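You operate a simulated robot arm through the tools that you are given. There is no shell and no other tool. Be economical: measure what you need, move in short steps, check, and stop when the job is done.

The job below is to be done with a simulated two-armed robot. You get a single attempt, and the scene is never put back.

Task
Pick up the yellow pin with one hand, pass it to the other hand and put it on the shelf of the green tank.

Only the result counts: the job must be done as asked and must still hold three seconds after the hand-in. Knocking over, shifting, dropping, spilling or breaking anything else fails it.

Robot
Two 7-joint arms with two-finger parallel grippers on one trunk, on a base that drives. Base frame: it is fixed to the floor where the robot stands at the start and does not move with it; the origin is under the middle of the robot, x ahead of it, y to its left, z up. Readings come in mm, degrees, newtons and seconds.
The left shoulder is at the start at [70, 130, 1063], the right one opposite. With the tool pointing down near the work surface each hand reaches from about 220 to 520 mm from the robot's upright axis, wherever it stands, measured 20 degrees to its own side. Places, roughly: shelf of the green tank [-900, -500, 700]. Payload 1.57 kg a hand.
The tool frame of a hand sits at the grasp point between the pads (the TCP): z along the fingers, y along the line on which they close. The tips reach 30 mm beyond it. The gripper opens to 80 mm. The fingers are 17 mm wide and 12 mm thick; the gripper's body (40 by 82 mm) begins 80 mm behind the TCP.
Orientation is that of the tool frame in the base frame, as [roll, pitch, yaw] about the fixed x, y, z axes, in that order (R = Rz(yaw) Ry(pitch) Rx(roll)). With the fingers straight down and closing along the base's y, the tool's x points along the base's -x, its y along +y and its z along -z.

Tools
- The arms move only by the tool drive_tool. It takes "left_commands", "right_commands" or both (then of equal length, played together; a hand with none holds still); each is one flat list of numbers, 7 for each row, row after row: the opening, from 0 (shut) to 1 (fully open), then the shift along the tool's x, y, z in units of 250 mm (1.0 is 250 mm), then the turn, a rotation vector about the tool's x, y, z in units of 180 degrees (1.0 is 180 degrees). In form: [claw, tx, ty, tz, rx, ry, rz, claw, tx, ty, tz, rx, ry, rz, ...]. A call has 1 to 8 rows; each row is the pose to reach, as a shift and turn from the pose commanded when the call began, along the tool's axes at that moment. A call with a number of a shift or a turn outside -1 to 1 is refused whole. Each row takes 0.2 s and may step no farther than 50 mm and 8.6 degrees from the row before; otherwise, or with a gripper value out of range, the whole call is refused. Where a pose cannot be reached the arm comes as near as it can. A force on the tool above 40 N (or 10 N above the force at the start of the call, whichever is more), or a blocked arm, ends the call early, and 0.2 s more pass. Each finger travels about 108 mm/s and halts on what it meets, pressing with about 33 N; the grip force reading is that of the motor and also rises with nothing between the fingers. The clock runs only during rows and for 0.2 s after the last one: add rows that repeat a pose to give the fingers time. The reply holds the time, the measured pose of the TCP, the force on the tool along the base axes, the opening and the grip force, in the units named above and with some noise, with the torque about the TCP (base axes, N m) and any sound that the robot's microphone picked up.
- Cameras (640 x 400 px; columns grow to the right, rows downward): "scene" is now at [133.9, -23.5, 1288.5]; the picture's right is [-0.28, -0.96, 0.00], its down [-0.59, 0.17, -0.79] and it looks along [0.76, -0.22, -0.61] (base axes); focal length 284 px, centre (320, 200). "left" rides on the left gripper at [72, 7, -122] in its tool frame; the picture's right is [-0.09, 1.00, 0.00], its down [-0.84, -0.08, -0.54] and it looks along [-0.54, -0.05, 0.84] (tool axes); focal length 238 px, centre (320, 200). "right" rides on the right gripper at [72, -7, -122] in its tool frame; the picture's right is [0.09, 1.00, 0.00], its down [-0.84, 0.08, -0.54] and it looks along [-0.54, 0.05, 0.84] (tool axes); focal length 238 px, centre (320, 200).
- get_image(camera): a new picture of that camera. The clock stands still meanwhile.
- move_column(by): slides the trunk up (or, below 0, down) by that many mm; the arms and the scene camera ride with it, the base frame stays. It gives what a move gives, with no picture.
- drive_base(legs): drives the robot by 1 to 6 legs, each [ahead, left, turn to the left] in mm, mm and degrees, along the robot's own axes; the way and the turn of a leg run together, so that a leg with both is an arc; at most 1500 mm and 180 degrees a leg. The arms and the cameras ride along, it lands a little off, and it stops where it bumps. It gives what a move gives.
- head_to(pan, tilt): turns the head with the scene camera to pan (to the left, within 86 degrees either way) and tilt (down, from -29 to 69), counted from straight ahead of the robot. It gives what a move gives.
- locate(camera, pixels): for up to 12 pixels [column, row] of the newest picture of that camera ("zoom" is the newest enlarged one), the place [x, y, z] in the base frame of the surface seen there, good to about 2 mm. The clock stands still meanwhile.
- inspect(camera, box): a new picture of the part [left, top, right, bottom] of that camera's present view, enlarged. The clock stands still meanwhile.
- hand_in(): hands the job in; it is judged then, once.

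Work in short steps. Measure before you move; look again where a grasp or a placing could have gone wrong, and mend it. You have 80 turns and 70 pictures in all, those below and enlarged ones among them. Open the grippers and draw the arms clear of the work before you hand the job in, unless the task says otherwise; then end with one line.

The tools are called by a JSON object that holds its "op" and its "data". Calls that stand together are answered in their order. drive_tool: Moves the arms, as the interface text tells. Its arguments: {"type":"object","properties":{"left_commands":{"type":"array","items":{"type":"number"}},"right_commands":{"type":"array","items":{"type":"number"}}},"required":[]} The other tools are called the same way: move_column (by) slides the trunk up or down; drive_base (legs) drives the base; head_to (pan, tilt) turns the head that bears the scene camera; get_image (camera) takes a picture; locate (camera, pixels) gives the place of the surface under pixels of a picture; inspect (camera, box) takes an enlarged picture of a part of a camera's view; hand_in () hands the job in.

At the start:

```text
t: 0.0
left_tcp_pos: [406.0, 113.8, 1078.9]
left_orientation: [180.0, 0.1, 180.0]
left_ft_force: [-0.4, -0.2, -0.5]
left_wrist_torque: [0.0, -0.01, 0.01]
left_gripper_width: 79.9
left_grip_force: 0.0
right_tcp_pos: [274.7, -179.2, 1132.2]
right_orientation: [179.9, 0.0, -179.9]
right_ft_force: [-0.3, 0.1, 0.7]
right_wrist_torque: [0.01, 0.01, 0.04]
right_gripper_width: 80.1
right_grip_force: 0.0
trunk travel left (down, up): [-700.0, 240.0]
robot x, y, heading: [0.2, 0.7, -0.1]
head pan, tilt: [-16.0, 37.7]
```

scene: 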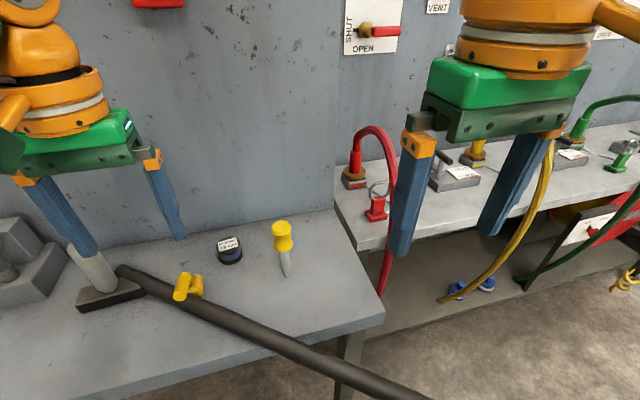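
right: 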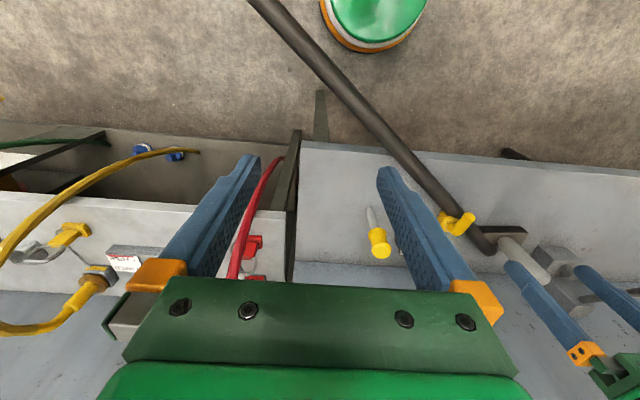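
left: 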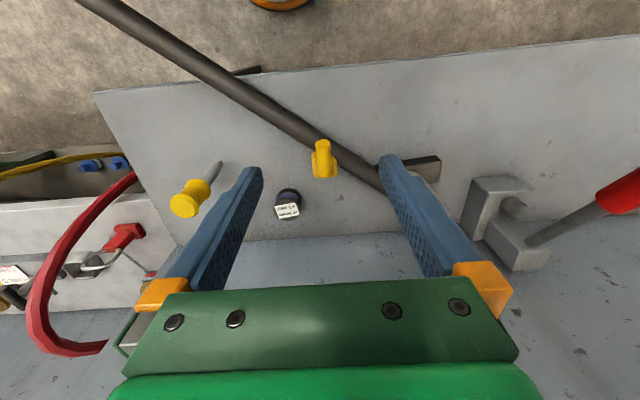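

The scene shows two yellow objects: one near (188,287) by the sledge handle, and one near (283,245) that looks like a screwdriver. I'll enlarge that part to tell them apart.

{"op": "inspect", "data": {"camera": "scene", "box": [60, 200, 340, 375]}}

{"op": "inspect", "data": {"camera": "left", "box": [160, 100, 440, 275]}}

```text
2.29 times, centred on (200, 288) of scene
```

zoom: 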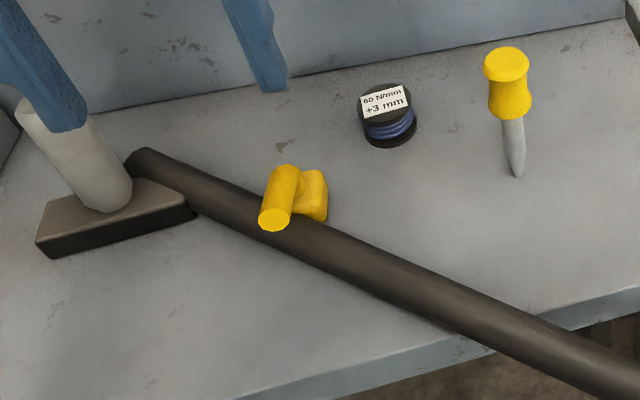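

```text
2.29 times, centred on (300, 188) of left
```

zoom: 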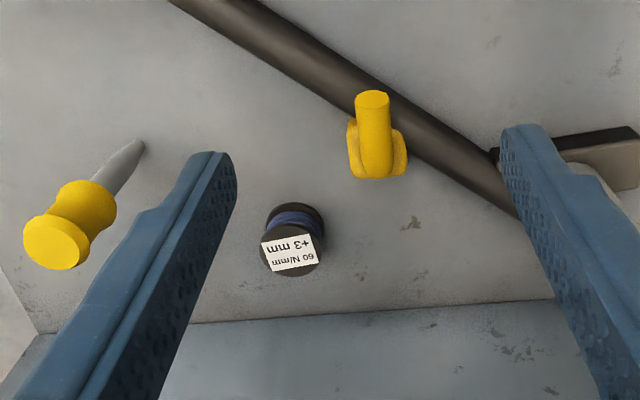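

Next I'll measure points on both yellow objects and look around them for heights.

{"op": "get_image", "data": {"camera": "scene"}}

{"op": "locate", "data": {"camera": "scene", "pixels": [[282, 227], [283, 246], [285, 262], [286, 274], [300, 275], [182, 293], [188, 277], [197, 285], [230, 243], [230, 310], [255, 334], [190, 270]]}}

```text
64 pictures are left
```

scene: 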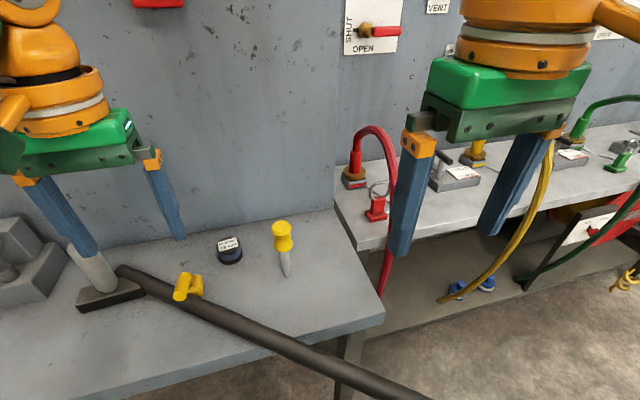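

```text
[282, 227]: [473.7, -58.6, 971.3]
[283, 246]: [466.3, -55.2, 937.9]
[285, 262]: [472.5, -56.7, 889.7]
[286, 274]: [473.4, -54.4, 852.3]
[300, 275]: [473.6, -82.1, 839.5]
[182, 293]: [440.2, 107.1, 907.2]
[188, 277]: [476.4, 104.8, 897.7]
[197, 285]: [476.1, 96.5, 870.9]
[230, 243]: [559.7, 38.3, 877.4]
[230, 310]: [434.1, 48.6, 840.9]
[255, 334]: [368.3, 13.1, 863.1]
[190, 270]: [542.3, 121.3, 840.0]
```

The object at (283,245) stands upright at about (472,-57), from the table at z 840 up to 975. The other is a squat L shape. I'll enlarge each from different cameras.

{"op": "inspect", "data": {"camera": "scene", "box": [160, 250, 224, 290]}}

{"op": "inspect", "data": {"camera": "right", "box": [340, 190, 500, 290]}}

{"op": "inspect", "data": {"camera": "scene", "box": [240, 212, 336, 284]}}

```text
10.00 times, centred on (192, 270) of scene
```

zoom: 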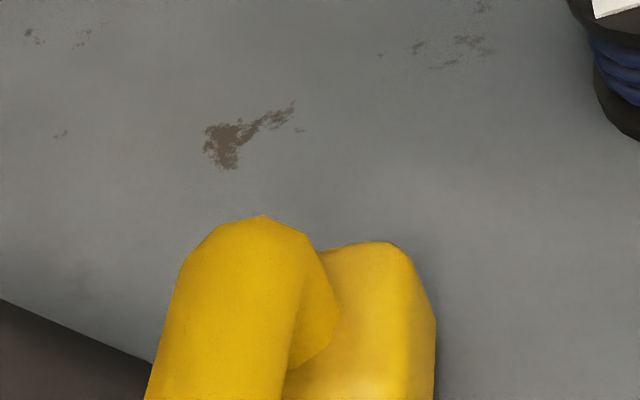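

```text
4.00 times, centred on (420, 240) of right
```

zoom: 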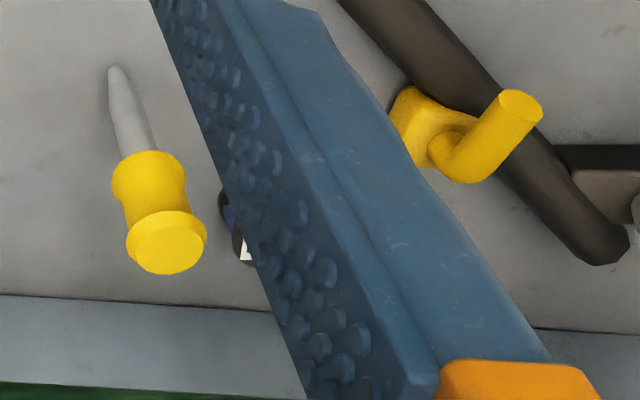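

```text
5.56 times, centred on (288, 248) of scene
```

zoom: 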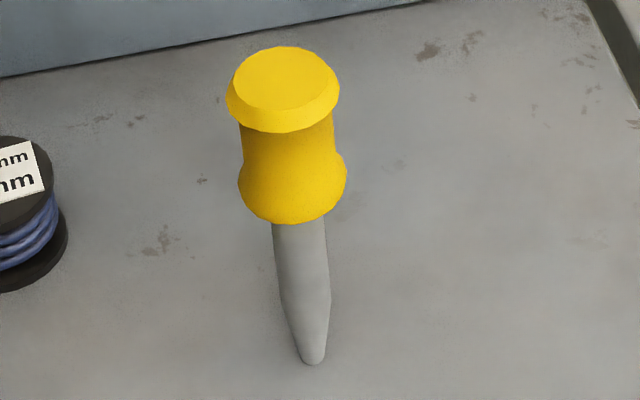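

The pin is the push-pin shape standing upright at (472,-57). Before I plan the grasp, I'll turn the head to the right to see the green tank's shelf.

{"op": "head_to", "data": {"pan": -86, "tilt": 20}}

{"op": "get_image", "data": {"camera": "scene"}}

```text
t: 1.4
left_tcp_pos: [404.6, 113.6, 1078.7]
left_orientation: [179.9, 0.1, -180.0]
left_ft_force: [0.0, -0.4, 0.5]
left_wrist_torque: [-0.03, -0.01, -0.01]
left_gripper_width: 79.7
left_grip_force: 0.1
right_tcp_pos: [275.3, -179.9, 1131.5]
right_orientation: [179.9, 0.0, -180.0]
right_ft_force: [0.8, -0.1, -0.4]
right_wrist_torque: [-0.01, 0.0, 0.01]
right_gripper_width: 80.0
right_grip_force: 0.0
trunk travel left (down, up): [-700.0, 240.0]
robot x, y, heading: [0.4, 1.4, -0.1]
head pan, tilt: [-85.9, 20.0]
```

```text
60 pictures are left
```

scene: 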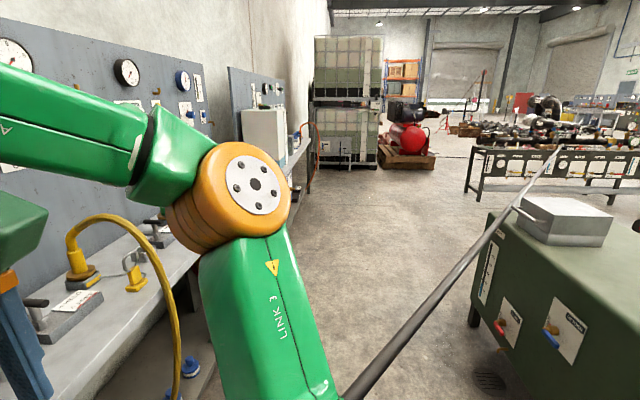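

A green structure is at lower right (560,300), and a long rod runs from (345,398) to (560,150). I'll locate points on them.

{"op": "locate", "data": {"camera": "scene", "pixels": [[360, 388], [430, 305], [490, 230], [555, 155], [500, 225], [475, 290], [560, 225], [620, 280], [630, 380], [480, 375], [500, 330], [610, 243]]}}

{"op": "get_image", "data": {"camera": "right"}}

```text
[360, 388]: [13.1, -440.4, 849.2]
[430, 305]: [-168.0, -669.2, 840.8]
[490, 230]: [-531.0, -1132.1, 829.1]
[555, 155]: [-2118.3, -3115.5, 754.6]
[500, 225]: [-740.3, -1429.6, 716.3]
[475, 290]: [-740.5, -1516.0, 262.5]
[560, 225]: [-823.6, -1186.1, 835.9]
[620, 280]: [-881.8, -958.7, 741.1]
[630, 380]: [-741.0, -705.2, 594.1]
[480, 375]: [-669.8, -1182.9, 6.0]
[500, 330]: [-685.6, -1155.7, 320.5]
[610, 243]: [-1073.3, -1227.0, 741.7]
```

```text
59 pictures are left
```

right: 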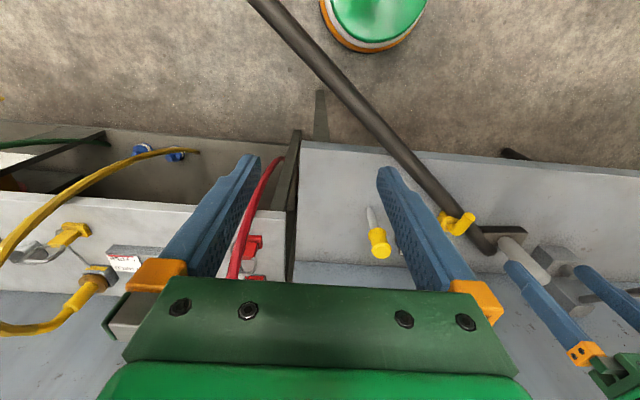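

The pole runs about 280 mm from my axis at z≈849, from the bench past my right side, so I must keep clear of it. Now I point the head back at the pin, bring the right hand above it at height, and shift the left hand aside.

{"op": "drive_tool", "data": {"right_commands": [1, -0.13, 0.08, 0, 0, 0, 0, 1, -0.26, 0.16, 0, 0, 0, 0, 1, -0.39, 0.25, 0, 0, 0, 0, 1, -0.52, 0.33, 0, 0, 0, 0, 1, -0.65, 0.41, 0, 0, 0, 0, 1, -0.788, 0.492, 0, 0, 0, 0, 1, -0.788, 0.492, 0, 0, 0, 0], "left_commands": [1, 0, 0.07, 0, 0, 0, 0, 1, 0, 0.14, 0, 0, 0, 0, 1, 0, 0.21, 0, 0, 0, 0, 1, 0, 0.28, 0, 0, 0, 0, 1, 0, 0.35, 0, 0, 0, 0, 1, 0, 0.4, 0, 0, 0, 0, 1, 0, 0.4, 0, 0, 0, 0]}}

{"op": "head_to", "data": {"pan": -8, "tilt": 42}}

{"op": "get_image", "data": {"camera": "scene"}}

{"op": "get_image", "data": {"camera": "right"}}

```text
t: 3.0
left_tcp_pos: [405.4, 212.2, 1078.2]
left_orientation: [179.8, 0.0, -179.9]
left_ft_force: [0.2, -0.5, -0.2]
left_wrist_torque: [0.04, -0.02, -0.02]
left_gripper_width: 79.9
left_grip_force: 0.0
right_tcp_pos: [387.1, -64.5, 1102.5]
right_orientation: [179.9, 0.0, 180.0]
right_ft_force: [1.3, -0.8, 0.0]
right_wrist_torque: [0.02, 0.01, -0.02]
right_gripper_width: 79.7
right_grip_force: 0.0
right hand out of reach, approached as far as the arm can: row 4, 5, 6, 7
trunk travel left (down, up): [-700.0, 240.0]
robot x, y, heading: [-6.1, -2.0, 0.1]
head pan, tilt: [-85.9, 20.0]
```

```text
t: 4.5
left_tcp_pos: [405.3, 213.6, 1078.7]
left_orientation: [-180.0, 0.1, 179.9]
left_ft_force: [-0.5, -1.0, 0.2]
left_wrist_torque: [0.01, 0.01, -0.01]
left_gripper_width: 79.9
left_grip_force: 0.0
right_tcp_pos: [387.9, -62.8, 1102.6]
right_orientation: [179.8, 0.1, 179.9]
right_ft_force: [0.7, 0.8, 1.1]
right_wrist_torque: [0.02, 0.02, 0.03]
right_gripper_width: 80.0
right_grip_force: 0.1
trunk travel left (down, up): [-700.0, 240.0]
robot x, y, heading: [-4.1, -5.1, -0.1]
head pan, tilt: [-8.0, 42.0]
```

```text
58 pictures are left
```

scene: 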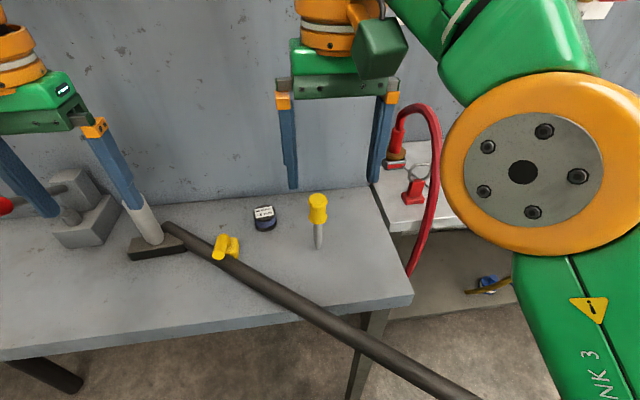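

```text
57 pictures are left
```

right: 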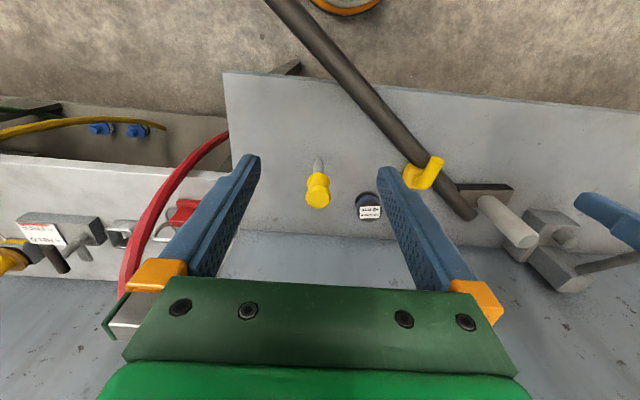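

The right hand stopped at (388,-63) because of reach at that height. I'll raise the trunk 120 mm to gain reach.

{"op": "move_column", "data": {"by": 120}}

{"op": "drive_tool", "data": {"right_commands": [1, 0, 0, 0.15, 0, 0, 0, 1, 0, 0, 0.3, 0, 0, 0, 1, 0, 0, 0.4, 0, 0, 0, 1, 0, 0, 0.4, 0, 0, 0]}}

```text
t: 6.0
left_tcp_pos: [404.1, 212.2, 1198.7]
left_orientation: [179.9, 0.1, 180.0]
left_ft_force: [0.2, 0.0, 0.8]
left_wrist_torque: [0.01, 0.03, -0.01]
left_gripper_width: 80.0
left_grip_force: 0.1
right_tcp_pos: [388.1, -64.1, 1222.3]
right_orientation: [179.9, 0.1, -179.9]
right_ft_force: [-0.8, -1.7, 0.3]
right_wrist_torque: [-0.03, 0.0, -0.01]
right_gripper_width: 79.9
right_grip_force: 0.1
trunk travel left (down, up): [-820.0, 120.0]
robot x, y, heading: [-0.0, 3.4, -0.2]
head pan, tilt: [-8.0, 42.0]
```

```text
t: 7.0
left_tcp_pos: [405.0, 213.9, 1199.3]
left_orientation: [-180.0, 0.1, 180.0]
left_ft_force: [-0.2, 0.4, 0.8]
left_wrist_torque: [0.02, 0.03, -0.01]
left_gripper_width: 80.1
left_grip_force: 0.1
right_tcp_pos: [387.3, -62.6, 1122.2]
right_orientation: [180.0, 0.2, 180.0]
right_ft_force: [0.3, -0.3, -1.2]
right_wrist_torque: [0.0, 0.02, 0.01]
right_gripper_width: 80.0
right_grip_force: 0.1
trunk travel left (down, up): [-820.0, 120.0]
robot x, y, heading: [-1.5, 2.3, 0.1]
head pan, tilt: [-8.0, 42.0]
```

The shift is taken from the achieved pose. Now I move ahead to (473,-58) and down to z≈1030, which keeps the tips above the pin's cap.

{"op": "drive_tool", "data": {"right_commands": [1, -0.12, 0.01, 0.1, 0, 0, 0, 1, -0.24, 0.015, 0.2, 0, 0, 0, 1, -0.344, 0.02, 0.3, 0, 0, 0, 1, -0.344, 0.02, 0.368, 0, 0, 0, 1, -0.344, 0.02, 0.368, 0, 0, 0]}}

{"op": "get_image", "data": {"camera": "right"}}

{"op": "get_image", "data": {"camera": "scene"}}

```text
t: 8.2
left_tcp_pos: [405.8, 214.2, 1198.2]
left_orientation: [-179.9, 0.1, 180.0]
left_ft_force: [-0.2, 0.9, -0.8]
left_wrist_torque: [0.03, 0.0, 0.01]
left_gripper_width: 79.9
left_grip_force: 0.0
right_tcp_pos: [470.5, -58.8, 1029.5]
right_orientation: [179.9, 0.0, -179.9]
right_ft_force: [1.1, -0.1, 0.5]
right_wrist_torque: [-0.02, 0.0, -0.02]
right_gripper_width: 79.8
right_grip_force: 0.1
right hand out of reach, approached as far as the arm can: row 3, 4, 5
trunk travel left (down, up): [-820.0, 120.0]
robot x, y, heading: [0.4, -0.3, 0.0]
head pan, tilt: [-8.0, 42.0]
```

```text
56 pictures are left
```

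right: 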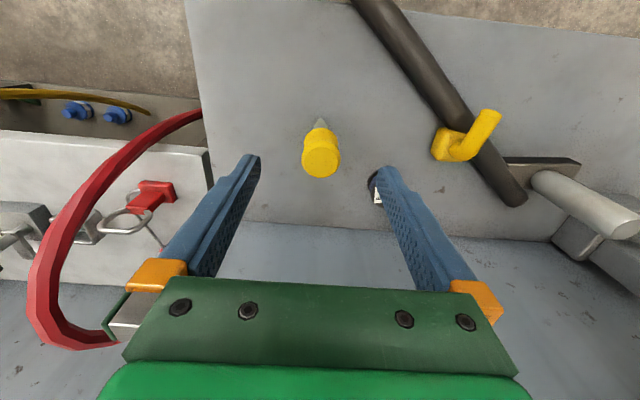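

```text
55 pictures are left
```

scene: 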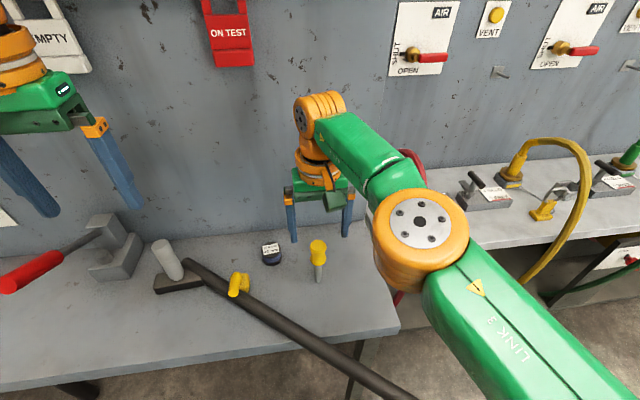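

The pin's cap shows at (321,155) in the right picture. I'll check its centre against the TCP.

{"op": "locate", "data": {"camera": "right", "pixels": [[321, 158], [306, 156], [337, 156], [321, 172], [322, 144], [320, 123], [460, 145], [488, 120]]}}

{"op": "locate", "data": {"camera": "scene", "pixels": [[318, 245], [318, 256], [319, 270], [319, 278], [240, 275]]}}

```text
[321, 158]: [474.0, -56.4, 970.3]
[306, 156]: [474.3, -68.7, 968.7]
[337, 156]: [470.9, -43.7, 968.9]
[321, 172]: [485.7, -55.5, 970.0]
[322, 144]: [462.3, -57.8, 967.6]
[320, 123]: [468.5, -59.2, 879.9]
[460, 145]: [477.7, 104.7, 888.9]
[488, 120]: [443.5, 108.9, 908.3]
```

```text
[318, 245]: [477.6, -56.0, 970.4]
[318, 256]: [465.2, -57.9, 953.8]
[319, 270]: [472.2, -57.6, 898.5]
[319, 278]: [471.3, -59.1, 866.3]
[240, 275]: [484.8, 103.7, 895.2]
```

The pin's axis is at (475,-57) with its top at 970. I descend to z≈950 and close.

{"op": "drive_tool", "data": {"right_commands": [1, -0.008, 0.004, 0.1, 0, 0, 0, 1, -0.016, 0.006, 0.22, 0, 0, 0, 1, -0.016, 0.006, 0.318, 0, 0, 0, 1, -0.016, 0.006, 0.318, 0, 0, 0]}}

{"op": "drive_tool", "data": {"right_commands": [0, 0, 0, 0, 0, 0, 0, 0, 0, 0, 0, 0, 0, 0, 0, 0, 0, 0, 0, 0, 0]}}

{"op": "get_image", "data": {"camera": "right"}}

```text
t: 9.2
left_tcp_pos: [405.5, 213.9, 1198.0]
left_orientation: [180.0, 0.1, 180.0]
left_ft_force: [0.1, -0.2, 0.7]
left_wrist_torque: [0.03, 0.01, -0.01]
left_gripper_width: 80.4
left_grip_force: 0.0
right_tcp_pos: [473.3, -57.3, 950.5]
right_orientation: [179.9, 0.0, 180.0]
right_ft_force: [-0.4, 0.8, 0.5]
right_wrist_torque: [0.0, 0.0, 0.01]
right_gripper_width: 80.0
right_grip_force: 0.0
trunk travel left (down, up): [-820.0, 120.0]
robot x, y, heading: [2.4, -1.7, 0.2]
head pan, tilt: [-8.0, 42.0]
```

```text
t: 10.0
left_tcp_pos: [405.3, 213.2, 1198.2]
left_orientation: [-180.0, 0.1, -180.0]
left_ft_force: [-0.2, 0.3, -0.4]
left_wrist_torque: [-0.02, -0.02, 0.03]
left_gripper_width: 80.0
left_grip_force: 0.1
right_tcp_pos: [472.9, -57.2, 950.3]
right_orientation: [179.9, 0.1, 180.0]
right_ft_force: [-0.1, 0.7, 0.1]
right_wrist_torque: [0.02, -0.03, 0.03]
right_gripper_width: 31.0
right_grip_force: 33.4
trunk travel left (down, up): [-820.0, 120.0]
robot x, y, heading: [1.4, 1.4, -0.3]
head pan, tilt: [-8.0, 42.0]
```

```text
54 pictures are left
```

right: 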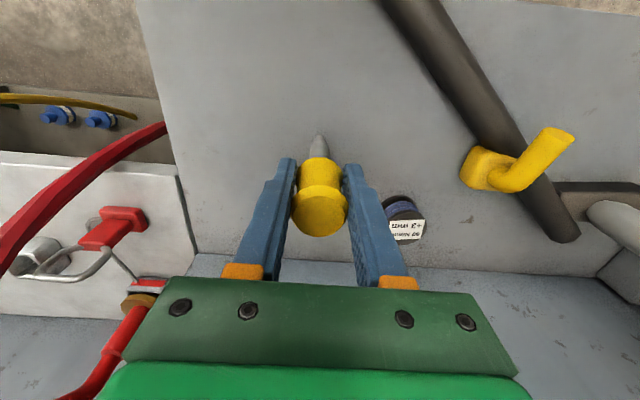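

The grip holds at 31 mm. I lift straight up 100 mm while watching the force.

{"op": "drive_tool", "data": {"right_commands": [0, 0, 0, -0.06, 0, 0, 0, 0, 0, 0, -0.14, 0, 0, 0, 0, 0, 0, -0.24, 0, 0, 0, 0, 0, 0, -0.32, 0, 0, 0, 0, 0, 0, -0.4, 0, 0, 0, 0, 0, 0, -0.4, 0, 0, 0]}}

{"op": "get_image", "data": {"camera": "scene"}}

```text
t: 11.4
left_tcp_pos: [406.7, 212.9, 1198.5]
left_orientation: [180.0, 0.0, -180.0]
left_ft_force: [-0.3, 0.2, 0.4]
left_wrist_torque: [0.01, 0.01, 0.02]
left_gripper_width: 80.2
left_grip_force: 0.0
right_tcp_pos: [467.4, -59.9, 1049.7]
right_orientation: [179.9, 0.2, -179.9]
right_ft_force: [-0.4, 0.1, -1.4]
right_wrist_torque: [0.01, 0.01, -0.01]
right_gripper_width: 30.8
right_grip_force: 32.6
right hand out of reach, approached as far as the arm can: row 3, 4, 5, 6
trunk travel left (down, up): [-820.0, 120.0]
robot x, y, heading: [-2.3, 0.0, 0.1]
head pan, tilt: [-8.0, 42.0]
```

```text
53 pictures are left
```

scene: 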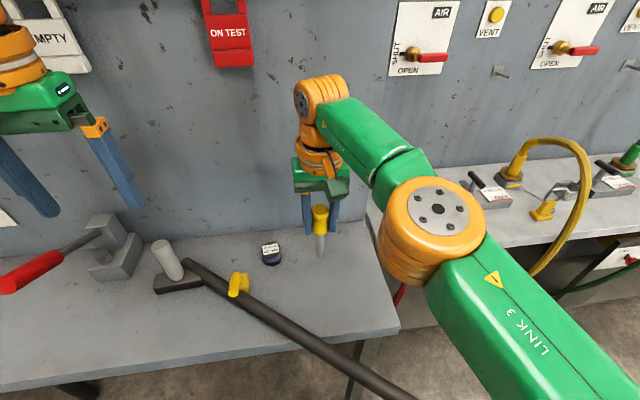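

The pin came free and hangs from the right hand. I draw the right hand back to about (370,-40,1080) for the hand-over. At the same time I start turning the left hand so its fingers point to the right (-y), closing along x.

{"op": "drive_tool", "data": {"right_commands": [0, 0.05, 0.01, -0.02, 0, 0, 0, 0, 0.1, 0.02, -0.04, 0, 0, 0, 0, 0.15, 0.03, -0.06, 0, 0, 0, 0, 0.2, 0.04, -0.08, 0, 0, 0, 0, 0.25, 0.05, -0.1, 0, 0, 0, 0, 0.3, 0.06, -0.12, 0, 0, 0, 0, 0.35, 0.07, -0.12, 0, 0, 0, 0, 0.39, 0.08, -0.12, 0, 0, 0], "left_commands": [1, 0, 0, 0, 0.02406, 0.02406, -0.02406, 1, 0, 0, 0, 0.04812, 0.04812, -0.04812, 1, 0, 0, 0, 0.07219, 0.07219, -0.07219, 1, 0, 0, 0, 0.09625, 0.09625, -0.09625, 1, 0, 0, 0, 0.1203, 0.1203, -0.1203, 1, 0, 0, 0, 0.1444, 0.1444, -0.1444, 1, 0, 0, 0, 0.1684, 0.1684, -0.1684, 1, 0, 0, 0, 0.1925, 0.1925, -0.1925]}}

{"op": "drive_tool", "data": {"left_commands": [1, 0, 0, 0, 0.02406, 0.02406, -0.02406, 1, 0, 0, 0, 0.04812, 0.04812, -0.04812, 1, 0, 0, 0, 0.07219, 0.07219, -0.07219, 1, 0, 0, 0, 0.09625, 0.09625, -0.09625, 1, 0, 0, 0, 0.1203, 0.1203, -0.1203, 1, 0, 0, 0, 0.1444, 0.1444, -0.1444, 1, 0, 0, 0, 0.1684, 0.1684, -0.1684, 1, 0, 0, 0, 0.1925, 0.1925, -0.1925]}}

```text
t: 13.2
left_tcp_pos: [342.2, 210.9, 1161.7]
left_orientation: [-156.0, -35.7, -155.3]
left_ft_force: [-0.3, -1.0, 0.3]
left_wrist_torque: [-0.01, -0.02, 0.01]
left_gripper_width: 80.1
left_grip_force: 0.0
left hand out of reach, approached as far as the arm can: row 1, 2, 3, 4, 5, 6, 7, 8
right_tcp_pos: [370.4, -36.9, 1079.3]
right_orientation: [-179.9, 0.1, 179.9]
right_ft_force: [0.3, 0.8, -2.8]
right_wrist_torque: [-0.03, -0.02, 0.0]
right_gripper_width: 31.1
right_grip_force: 32.7
trunk travel left (down, up): [-820.0, 120.0]
robot x, y, heading: [1.2, -0.1, 0.2]
head pan, tilt: [-8.0, 42.0]
```

```text
t: 15.0
left_tcp_pos: [340.3, 209.6, 1163.1]
left_orientation: [-136.3, -83.4, -137.3]
left_ft_force: [-0.3, 0.3, -0.5]
left_wrist_torque: [0.02, 0.02, 0.0]
left_gripper_width: 80.1
left_grip_force: 0.2
right_tcp_pos: [368.9, -37.2, 1079.7]
right_orientation: [180.0, 0.0, 180.0]
right_ft_force: [0.1, 0.0, -0.6]
right_wrist_torque: [0.02, 0.03, -0.03]
right_gripper_width: 31.1
right_grip_force: 32.5
trunk travel left (down, up): [-820.0, 120.0]
robot x, y, heading: [-0.2, -0.3, 0.1]
head pan, tilt: [-8.0, 42.0]
```

The left hand is within about 7° of the wanted attitude (fingers along -y, x up). I correct that and go to the pre-hand-over spot at about (370,110,1015).

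{"op": "drive_tool", "data": {"left_commands": [1, -0.11, -0.02, 0.05, 0.01, 0.0128, -0.013, 1, -0.22, -0.04, 0.15, 0.02, 0.0256, -0.0261, 1, -0.34, -0.06, 0.25, 0.02, 0.0256, -0.0261, 1, -0.46, -0.08, 0.34, 0.02, 0.0256, -0.0261, 1, -0.567, -0.098, 0.44, 0.02, 0.0256, -0.0261, 1, -0.567, -0.098, 0.44, 0.02, 0.0256, -0.0261]}}

{"op": "get_image", "data": {"camera": "scene"}}

{"op": "get_image", "data": {"camera": "left"}}

```text
t: 16.4
left_tcp_pos: [371.9, 109.7, 1015.8]
left_orientation: [-124.0, -90.0, -145.9]
left_ft_force: [1.0, -0.1, 0.5]
left_wrist_torque: [0.01, 0.0, 0.01]
left_gripper_width: 79.9
left_grip_force: 0.1
right_tcp_pos: [370.3, -38.2, 1080.0]
right_orientation: [179.8, 0.1, 180.0]
right_ft_force: [-0.5, -0.1, -2.3]
right_wrist_torque: [0.04, 0.02, 0.0]
right_gripper_width: 31.2
right_grip_force: 32.6
trunk travel left (down, up): [-820.0, 120.0]
robot x, y, heading: [-1.0, -3.7, -0.2]
head pan, tilt: [-8.0, 42.0]
```

```text
52 pictures are left
```

scene: 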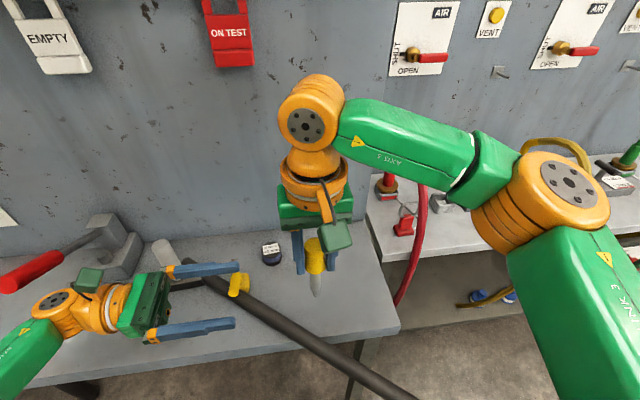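

```text
51 pictures are left
```

left: 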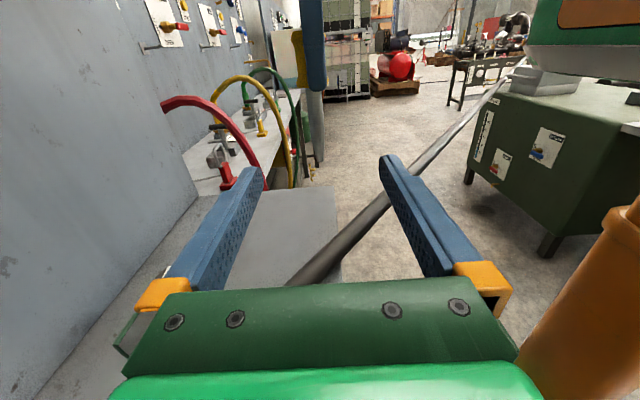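

Both hands are lined up. I check where the pin's shaft really is from the scene camera.

{"op": "locate", "data": {"camera": "scene", "pixels": [[314, 244], [315, 262], [316, 278], [316, 285], [316, 292]]}}

{"op": "inspect", "data": {"camera": "scene", "box": [130, 220, 370, 370]}}

{"op": "inspect", "data": {"camera": "left", "box": [230, 0, 420, 190]}}

```text
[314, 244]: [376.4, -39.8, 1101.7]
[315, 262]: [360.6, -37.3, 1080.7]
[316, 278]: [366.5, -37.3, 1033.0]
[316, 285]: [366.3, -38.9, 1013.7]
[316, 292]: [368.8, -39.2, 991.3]
```

```text
2.67 times, centred on (250, 295) of scene
```

zoom: 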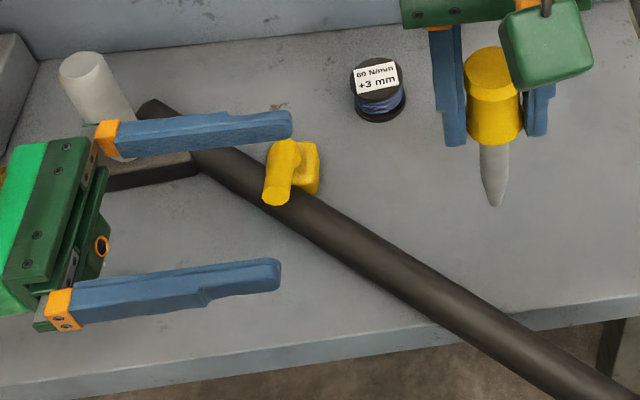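

```text
2.11 times, centred on (325, 95) of left
```

zoom: 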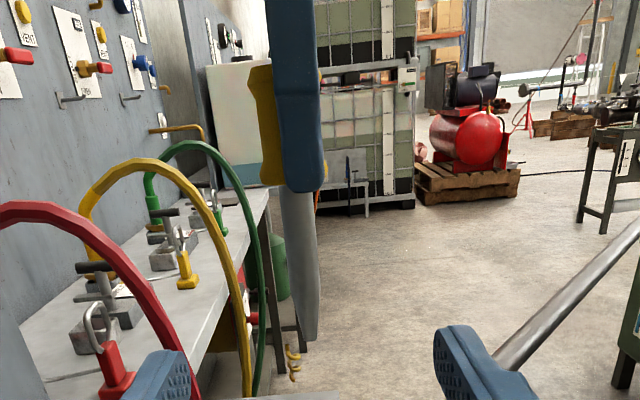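

The shaft axis is at about (373,-38) and its cylindrical part spans z 1000–1035, which matches the left TCP height. I advance the left hand 147 mm along its fingers around the shaft.

{"op": "drive_tool", "data": {"left_commands": [1, 0, 0, 0.15, 0, 0, 0, 1, 0, 0, 0.3, 0, 0, 0, 1, 0, 0, 0.42, 0, 0, 0, 1, 0, 0, 0.52, 0, 0, 0, 1, 0, -0.002, 0.588, 0, 0, 0, 1, 0, -0.002, 0.588, 0, 0, 0]}}

{"op": "inspect", "data": {"camera": "scene", "box": [220, 200, 412, 320]}}

{"op": "get_image", "data": {"camera": "left"}}

```text
t: 17.8
left_tcp_pos: [373.8, -38.5, 1014.9]
left_orientation: [-123.2, -89.9, -146.7]
left_ft_force: [0.3, -1.0, 0.8]
left_wrist_torque: [-0.02, 0.01, 0.02]
left_gripper_width: 79.9
left_grip_force: 0.0
right_tcp_pos: [369.3, -37.8, 1080.8]
right_orientation: [180.0, 0.1, -179.9]
right_ft_force: [0.1, 0.6, -1.6]
right_wrist_torque: [-0.02, 0.01, -0.02]
right_gripper_width: 31.0
right_grip_force: 33.2
trunk travel left (down, up): [-820.0, 120.0]
robot x, y, heading: [-0.4, 0.2, -0.0]
head pan, tilt: [-8.0, 42.0]
```

```text
3.33 times, centred on (316, 260) of scene
```

zoom: 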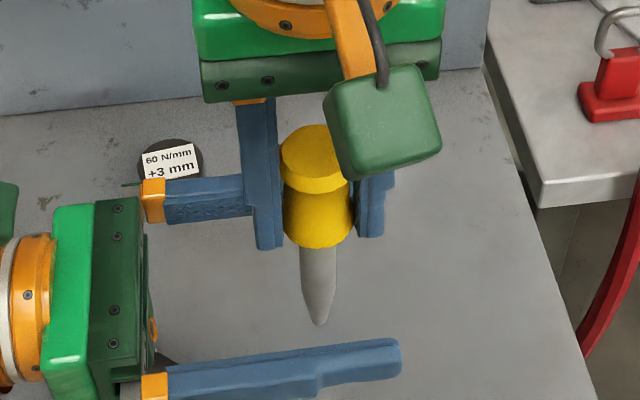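

```text
47 pictures are left
```

left: 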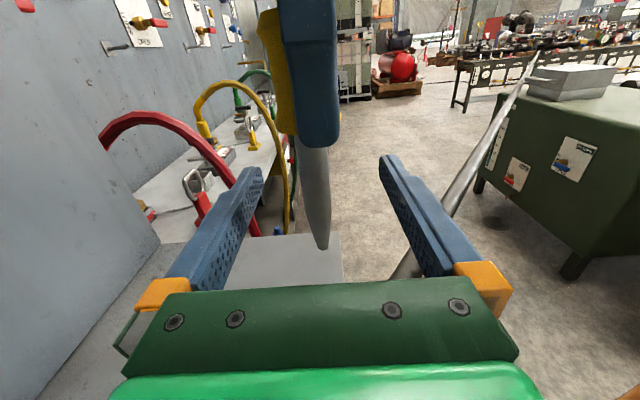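

The shaft is between the left pads at about (315,210) in the left picture. I close the left gripper.

{"op": "drive_tool", "data": {"left_commands": [0, 0, 0, 0, 0, 0, 0, 0, 0, 0, 0, 0, 0, 0, 0, 0, 0, 0, 0, 0, 0, 0, 0, 0, 0, 0, 0, 0]}}

{"op": "get_image", "data": {"camera": "left"}}

{"op": "inspect", "data": {"camera": "scene", "box": [220, 200, 412, 320]}}

```text
t: 18.8
left_tcp_pos: [375.8, -37.8, 1015.7]
left_orientation: [-157.0, -89.9, -112.6]
left_ft_force: [21.3, -4.9, -1.9]
left_wrist_torque: [-0.07, 0.6, 0.03]
left_gripper_width: 15.6
left_grip_force: 31.5
right_tcp_pos: [368.8, -39.2, 1080.9]
right_orientation: [179.9, -0.1, -179.9]
right_ft_force: [-20.4, 4.8, 1.4]
right_wrist_torque: [0.38, 0.73, 0.0]
right_gripper_width: 31.0
right_grip_force: 33.2
trunk travel left (down, up): [-820.0, 120.0]
robot x, y, heading: [-2.6, -2.2, 0.3]
head pan, tilt: [-8.0, 42.0]
```

```text
46 pictures are left
```

left: 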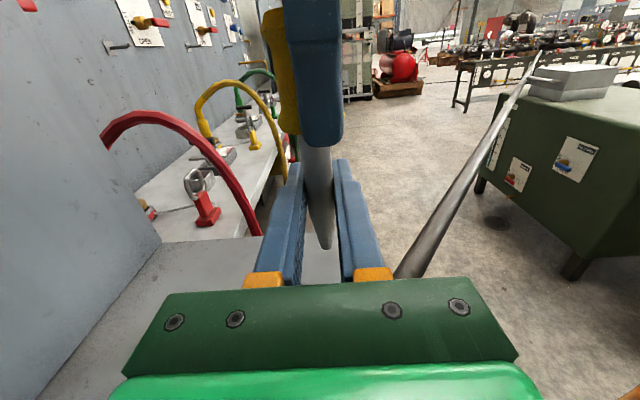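

```text
3.33 times, centred on (316, 260) of scene
```

zoom: 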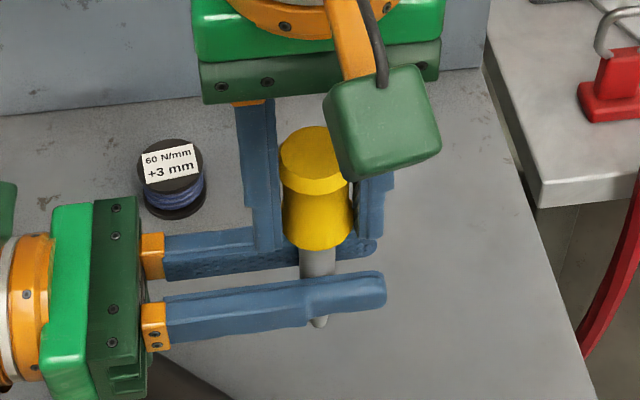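

The left hand holds the 15.6 mm shaft, but a 21 N sideways load shows a small misalignment. I give the left hand 3 mm in +x to relax it.

{"op": "drive_tool", "data": {"left_commands": [0, 0, -0.006, 0, 0, 0, 0, 0, 0, -0.012, 0, 0, 0, 0]}}

```text
t: 19.4
left_tcp_pos: [375.1, -37.8, 1014.4]
left_orientation: [-157.1, -89.9, -112.9]
left_ft_force: [10.6, -7.3, 0.0]
left_wrist_torque: [0.24, 0.55, 0.03]
left_gripper_width: 15.9
left_grip_force: 31.3
right_tcp_pos: [370.1, -38.7, 1079.6]
right_orientation: [179.8, 0.2, -180.0]
right_ft_force: [-10.0, 6.4, -1.7]
right_wrist_torque: [0.22, 0.2, 0.0]
right_gripper_width: 31.0
right_grip_force: 33.2
trunk travel left (down, up): [-820.0, 120.0]
robot x, y, heading: [-1.8, 0.5, -0.1]
head pan, tilt: [-8.0, 42.0]
```

The load has halved to about 10 N. I give it 3 mm more and about 1 mm back along y, then open the right gripper.

{"op": "drive_tool", "data": {"left_commands": [0, 0, -0.006, -0.003, 0, 0, 0, 0, 0, -0.011, -0.006, 0, 0, 0, 0, 0, -0.011, -0.006, 0, 0, 0, 0, 0, -0.011, -0.006, 0, 0, 0, 0, 0, -0.011, -0.006, 0, 0, 0], "right_commands": [0, 0, 0, 0, 0, 0, 0, 0, 0, 0, 0, 0, 0, 0, 0.6, 0, 0, 0, 0, 0, 0, 1, 0, 0, 0, 0, 0, 0, 1, 0, 0, 0, 0, 0, 0]}}

{"op": "inspect", "data": {"camera": "scene", "box": [220, 200, 412, 320]}}

```text
t: 20.6
left_tcp_pos: [379.0, -36.2, 1014.1]
left_orientation: [-143.2, -89.9, -126.9]
left_ft_force: [-0.1, -0.8, -0.7]
left_wrist_torque: [0.0, 0.04, 0.0]
left_gripper_width: 15.0
left_grip_force: 31.1
right_tcp_pos: [371.3, -38.5, 1080.2]
right_orientation: [179.9, 0.1, 180.0]
right_ft_force: [0.3, 0.8, 0.4]
right_wrist_torque: [0.0, 0.03, -0.01]
right_gripper_width: 79.9
right_grip_force: 0.1
trunk travel left (down, up): [-820.0, 120.0]
robot x, y, heading: [-2.6, 1.1, 0.1]
head pan, tilt: [-8.0, 42.0]
```

```text
3.33 times, centred on (316, 260) of scene
```

zoom: 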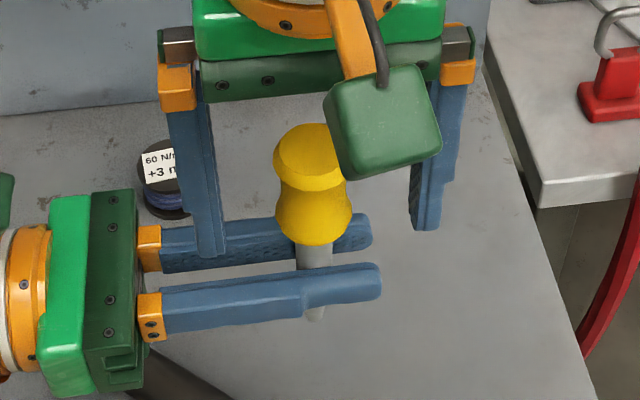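

The left hand holds the pin alone. I lift the right hand clear, then draw it back to the right.

{"op": "drive_tool", "data": {"right_commands": [1, 0, 0, -0.15, 0, 0, 0, 1, 0, 0, -0.3, 0, 0, 0, 1, 0.05, 0, -0.4, 0, 0, 0, 1, 0.1, -0.12, -0.46, 0, 0, 0, 1, 0.2, -0.28, -0.48, 0, 0, 0, 1, 0.3, -0.42, -0.48, 0, 0, 0, 1, 0.4, -0.56, -0.48, 0, 0, 0, 1, 0.4, -0.56, -0.48, 0, 0, 0]}}

{"op": "get_image", "data": {"camera": "scene"}}

```text
t: 22.4
left_tcp_pos: [379.3, -35.7, 1014.2]
left_orientation: [-151.3, -89.9, -118.6]
left_ft_force: [-0.5, 0.1, -0.4]
left_wrist_torque: [-0.05, -0.01, -0.04]
left_gripper_width: 15.0
left_grip_force: 30.7
right_tcp_pos: [271.0, -178.0, 1199.7]
right_orientation: [-180.0, 0.0, 179.9]
right_ft_force: [0.0, -0.3, -0.8]
right_wrist_torque: [-0.01, -0.01, -0.01]
right_gripper_width: 80.0
right_grip_force: 0.0
trunk travel left (down, up): [-820.0, 120.0]
robot x, y, heading: [0.5, 2.7, 0.3]
head pan, tilt: [-8.0, 42.0]
```

```text
43 pictures are left
```

scene: 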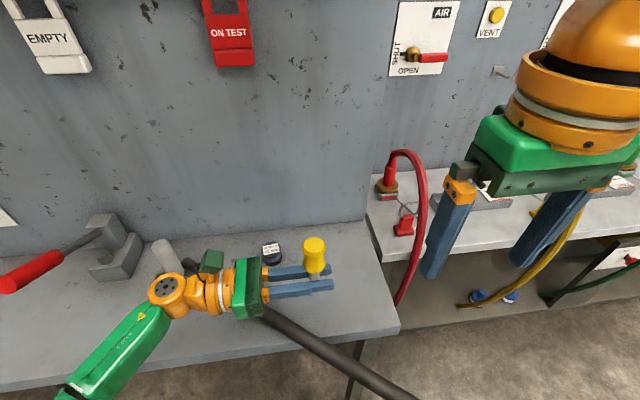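

The pin is safely in the left hand. I raise that hand and begin turning it fingers-down, so the pin comes to lie horizontal, while bringing it over to the left.

{"op": "drive_tool", "data": {"left_commands": [0, 0.1, 0, -0.05, 0, 0, 0, 0, 0.2, 0, -0.12, 0, -0.045, 0, 0, 0.3, 0, -0.2, 0, -0.09, 0, 0, 0.4, 0, -0.28, 0, -0.135, 0, 0, 0.5, 0, -0.36, 0, -0.18, 0, 0, 0.55, 0, -0.44, 0, -0.225, 0, 0, 0.55, 0, -0.5, 0, -0.27, 0, 0, 0.55, 0, -0.5, 0, -0.315, 0]}}

{"op": "drive_tool", "data": {"left_commands": [0, 0, 0, 0, 0, -0.045, 0, 0, 0, 0, 0, 0, -0.09, 0, 0, 0, 0, 0, 0, -0.135, 0, 0, 0, 0, 0, 0, -0.185, 0, 0, 0, 0, 0, 0, -0.185, 0]}}

{"op": "get_image", "data": {"camera": "left"}}

```text
t: 24.2
left_tcp_pos: [377.7, 88.3, 1153.3]
left_orientation: [-179.9, -33.0, -90.0]
left_ft_force: [1.6, 0.6, -1.3]
left_wrist_torque: [0.08, 0.01, 0.01]
left_gripper_width: 15.4
left_grip_force: 31.4
right_tcp_pos: [271.2, -178.5, 1200.3]
right_orientation: [-180.0, 0.0, 179.9]
right_ft_force: [0.4, -0.4, -0.6]
right_wrist_torque: [0.0, 0.02, 0.01]
right_gripper_width: 80.1
right_grip_force: 0.1
trunk travel left (down, up): [-820.0, 120.0]
robot x, y, heading: [-1.6, -0.7, 0.1]
head pan, tilt: [-8.0, 42.0]
```

```text
refused: row 4 steps farther than a row can; nothing moved
```

```text
42 pictures are left
```

left: 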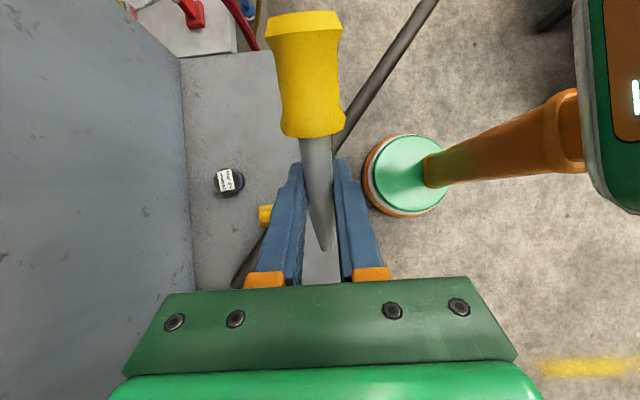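

The pin is held firmly. I finish the last 33° of the turn and pull the hand closer to the body for driving.

{"op": "drive_tool", "data": {"left_commands": [0, 0, 0.04, 0, 0, -0.045, 0, 0, 0, 0.1, 0, 0, -0.09, 0, 0, 0, 0.16, 0, 0, -0.135, 0, 0, 0, 0.22, 0, 0, -0.18, 0, 0, 0, 0.25, 0, 0, -0.183, 0]}}

{"op": "drive_base", "data": {"legs": [[-280, 0, 0]]}}

{"op": "head_to", "data": {"pan": -86, "tilt": 30}}

{"op": "get_image", "data": {"camera": "scene"}}

```text
t: 25.4
left_tcp_pos: [315.5, 89.1, 1152.2]
left_orientation: [-179.9, -0.3, -89.9]
left_ft_force: [0.1, -0.1, -2.0]
left_wrist_torque: [0.06, 0.01, 0.01]
left_gripper_width: 15.4
left_grip_force: 31.0
right_tcp_pos: [271.4, -178.4, 1199.2]
right_orientation: [180.0, 0.1, 180.0]
right_ft_force: [0.8, 0.2, 0.4]
right_wrist_torque: [0.0, 0.0, -0.01]
right_gripper_width: 80.1
right_grip_force: 0.0
trunk travel left (down, up): [-820.0, 120.0]
robot x, y, heading: [-0.2, -0.7, 0.0]
head pan, tilt: [-8.0, 42.0]
```

```text
t: 27.4
left_tcp_pos: [40.4, 88.8, 1152.7]
left_orientation: [180.0, -0.3, -89.8]
left_ft_force: [0.6, 0.1, -1.5]
left_wrist_torque: [0.06, 0.05, -0.01]
left_gripper_width: 15.1
left_grip_force: 31.3
right_tcp_pos: [-5.9, -178.3, 1199.0]
right_orientation: [179.9, -0.2, 180.0]
right_ft_force: [0.0, 0.4, -0.4]
right_wrist_torque: [0.01, 0.03, 0.02]
right_gripper_width: 79.8
right_grip_force: 0.1
trunk travel left (down, up): [-820.0, 120.0]
robot x, y, heading: [-275.4, -0.2, 0.1]
head pan, tilt: [-8.0, 42.0]
```

```text
t: 28.9
left_tcp_pos: [37.3, 90.3, 1152.0]
left_orientation: [-179.8, -0.2, -89.9]
left_ft_force: [0.4, -1.2, -2.1]
left_wrist_torque: [0.07, 0.02, 0.0]
left_gripper_width: 15.0
left_grip_force: 31.2
right_tcp_pos: [-8.0, -177.3, 1200.2]
right_orientation: [179.9, 0.2, -179.9]
right_ft_force: [0.1, 0.7, -0.3]
right_wrist_torque: [-0.01, 0.01, 0.01]
right_gripper_width: 80.1
right_grip_force: 0.1
trunk travel left (down, up): [-820.0, 120.0]
robot x, y, heading: [-280.0, 1.2, -0.1]
head pan, tilt: [-85.9, 30.0]
```

```text
41 pictures are left
```

scene: 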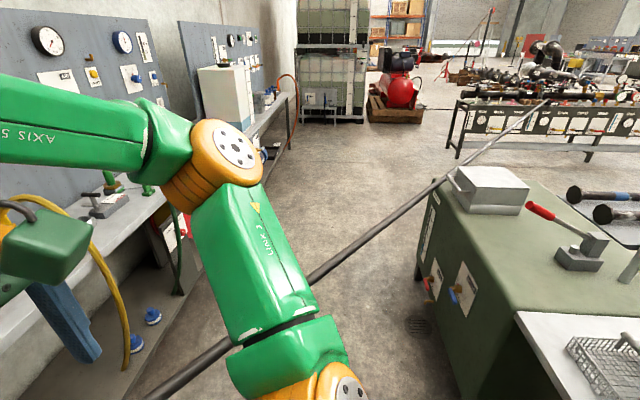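

The green tank and a white ledge with a wire basket appear at lower right, around (560,350). I'll locate the ledge and its surroundings.

{"op": "locate", "data": {"camera": "scene", "pixels": [[522, 316], [560, 385], [580, 320], [630, 315], [600, 370], [500, 300], [575, 262], [410, 200], [345, 243], [535, 335], [635, 265], [480, 350]]}}

{"op": "drive_base", "data": {"legs": [[0, 0, 60]]}}

{"op": "get_image", "data": {"camera": "scene"}}

```text
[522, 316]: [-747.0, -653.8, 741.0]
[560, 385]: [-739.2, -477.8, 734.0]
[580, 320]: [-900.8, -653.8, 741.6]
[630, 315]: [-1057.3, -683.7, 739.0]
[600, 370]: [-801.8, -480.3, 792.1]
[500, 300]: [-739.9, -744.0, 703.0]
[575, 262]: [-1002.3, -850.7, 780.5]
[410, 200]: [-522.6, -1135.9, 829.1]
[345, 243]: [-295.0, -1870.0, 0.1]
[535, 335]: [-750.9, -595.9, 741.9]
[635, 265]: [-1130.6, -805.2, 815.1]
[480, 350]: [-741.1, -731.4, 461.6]
```

```text
t: 31.9
left_tcp_pos: [-198.2, 318.1, 1151.8]
left_orientation: [-179.8, -0.3, -29.7]
left_ft_force: [-0.7, 0.0, -1.4]
left_wrist_torque: [0.03, 0.05, 0.0]
left_gripper_width: 15.3
left_grip_force: 30.7
right_tcp_pos: [11.9, 144.1, 1199.4]
right_orientation: [179.8, 0.1, -119.9]
right_ft_force: [-0.8, 0.6, -0.8]
right_wrist_torque: [0.01, -0.03, 0.01]
right_gripper_width: 79.7
right_grip_force: 0.0
trunk travel left (down, up): [-820.0, 120.0]
robot x, y, heading: [-278.9, -2.2, 60.1]
head pan, tilt: [-85.9, 30.0]
```

```text
40 pictures are left
```

scene: 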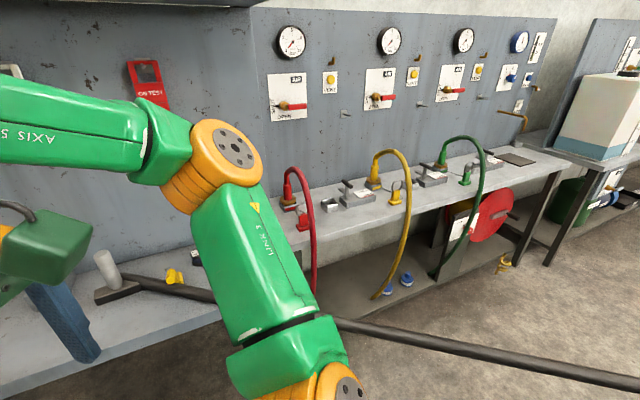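

The turn is clear. I turn the remaining 120° to face the tank and look down at it.

{"op": "drive_base", "data": {"legs": [[0, 0, 120]]}}

{"op": "head_to", "data": {"pan": 25, "tilt": 40}}

{"op": "get_image", "data": {"camera": "scene"}}

```text
t: 37.3
left_tcp_pos: [-595.2, -83.9, 1153.0]
left_orientation: [180.0, -0.3, 89.2]
left_ft_force: [-0.3, 0.1, -1.8]
left_wrist_torque: [-0.06, 0.02, -0.05]
left_gripper_width: 15.1
left_grip_force: 30.7
right_tcp_pos: [-546.6, 182.7, 1199.5]
right_orientation: [179.9, 0.1, -1.0]
right_ft_force: [0.9, 0.3, 0.1]
right_wrist_torque: [-0.01, 0.01, 0.01]
right_gripper_width: 80.1
right_grip_force: 0.0
trunk travel left (down, up): [-820.0, 120.0]
robot x, y, heading: [-276.1, -4.2, 178.9]
head pan, tilt: [-85.9, 30.0]
```

```text
t: 39.2
left_tcp_pos: [-594.5, -83.4, 1151.7]
left_orientation: [-180.0, -0.2, 89.2]
left_ft_force: [0.6, -0.1, -2.0]
left_wrist_torque: [-0.1, 0.0, 0.0]
left_gripper_width: 15.3
left_grip_force: 31.3
right_tcp_pos: [-545.8, 182.9, 1199.2]
right_orientation: [180.0, 0.2, -1.1]
right_ft_force: [0.0, -0.5, 0.0]
right_wrist_torque: [0.02, -0.01, -0.03]
right_gripper_width: 80.0
right_grip_force: 0.2
trunk travel left (down, up): [-820.0, 120.0]
robot x, y, heading: [-276.2, 0.6, 178.9]
head pan, tilt: [25.0, 40.0]
```

```text
39 pictures are left
```

scene: 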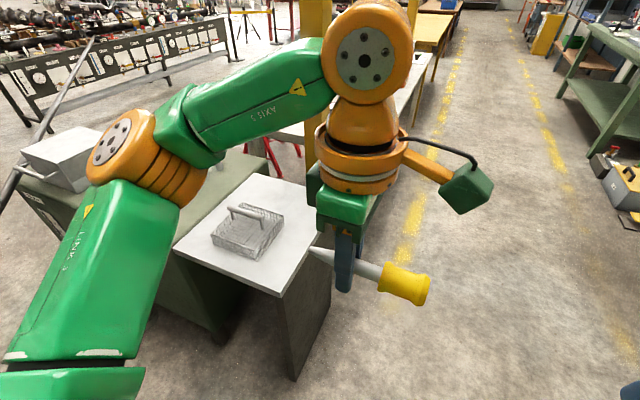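

The white shelf with a wire basket on it is at about (250,240), beside the green tank. I'll measure its corners and the basket.

{"op": "locate", "data": {"camera": "scene", "pixels": [[255, 180], [300, 200], [178, 245], [280, 290], [290, 255], [270, 270], [212, 225], [255, 255], [283, 222], [235, 210], [215, 255], [185, 228]]}}

{"op": "inspect", "data": {"camera": "scene", "box": [160, 160, 352, 310]}}

```text
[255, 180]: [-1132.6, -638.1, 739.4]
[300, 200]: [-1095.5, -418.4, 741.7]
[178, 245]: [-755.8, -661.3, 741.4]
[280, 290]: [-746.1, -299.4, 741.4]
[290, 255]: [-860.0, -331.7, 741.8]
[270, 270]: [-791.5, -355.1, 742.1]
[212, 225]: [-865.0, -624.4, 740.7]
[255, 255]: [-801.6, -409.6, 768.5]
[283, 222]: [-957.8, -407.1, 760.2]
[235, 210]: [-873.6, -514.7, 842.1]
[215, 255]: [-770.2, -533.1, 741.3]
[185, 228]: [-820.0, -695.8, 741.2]
```

```text
2.67 times, centred on (256, 235) of scene
```

zoom: 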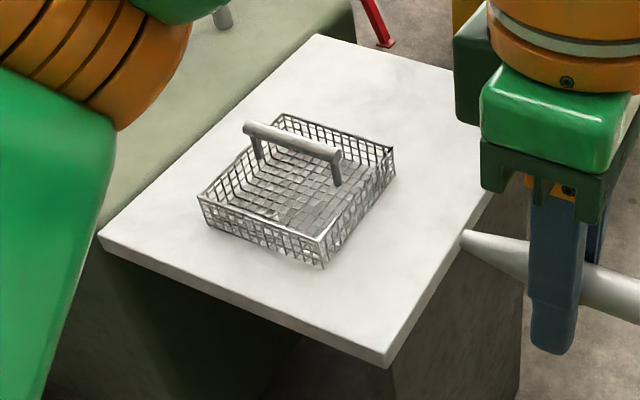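

The shelf surface is at z≈741, spanning about x -745…-1130 and y -295…-655. The basket takes up about x -790…-970, y -400…-590, so the strip y -300…-400 is free. I'll check the left arm's lowest height before driving to the strip's side.

{"op": "locate", "data": {"camera": "scene", "pixels": [[110, 145], [85, 260], [60, 380], [150, 180], [200, 270]]}}

{"op": "locate", "data": {"camera": "zoom", "pixels": [[385, 360], [470, 215], [322, 268], [395, 150], [328, 238], [205, 230], [318, 40], [290, 300]]}}

```text
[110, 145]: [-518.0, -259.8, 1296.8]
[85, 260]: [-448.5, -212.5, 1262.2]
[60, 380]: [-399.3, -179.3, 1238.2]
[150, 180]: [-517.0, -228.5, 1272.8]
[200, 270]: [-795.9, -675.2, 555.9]
```

```text
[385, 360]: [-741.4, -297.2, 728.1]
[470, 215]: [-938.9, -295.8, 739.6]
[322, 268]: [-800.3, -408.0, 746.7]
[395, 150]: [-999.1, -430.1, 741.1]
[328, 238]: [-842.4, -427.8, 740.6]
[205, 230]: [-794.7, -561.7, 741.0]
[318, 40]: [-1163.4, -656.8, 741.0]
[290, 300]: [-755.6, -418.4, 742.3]
```

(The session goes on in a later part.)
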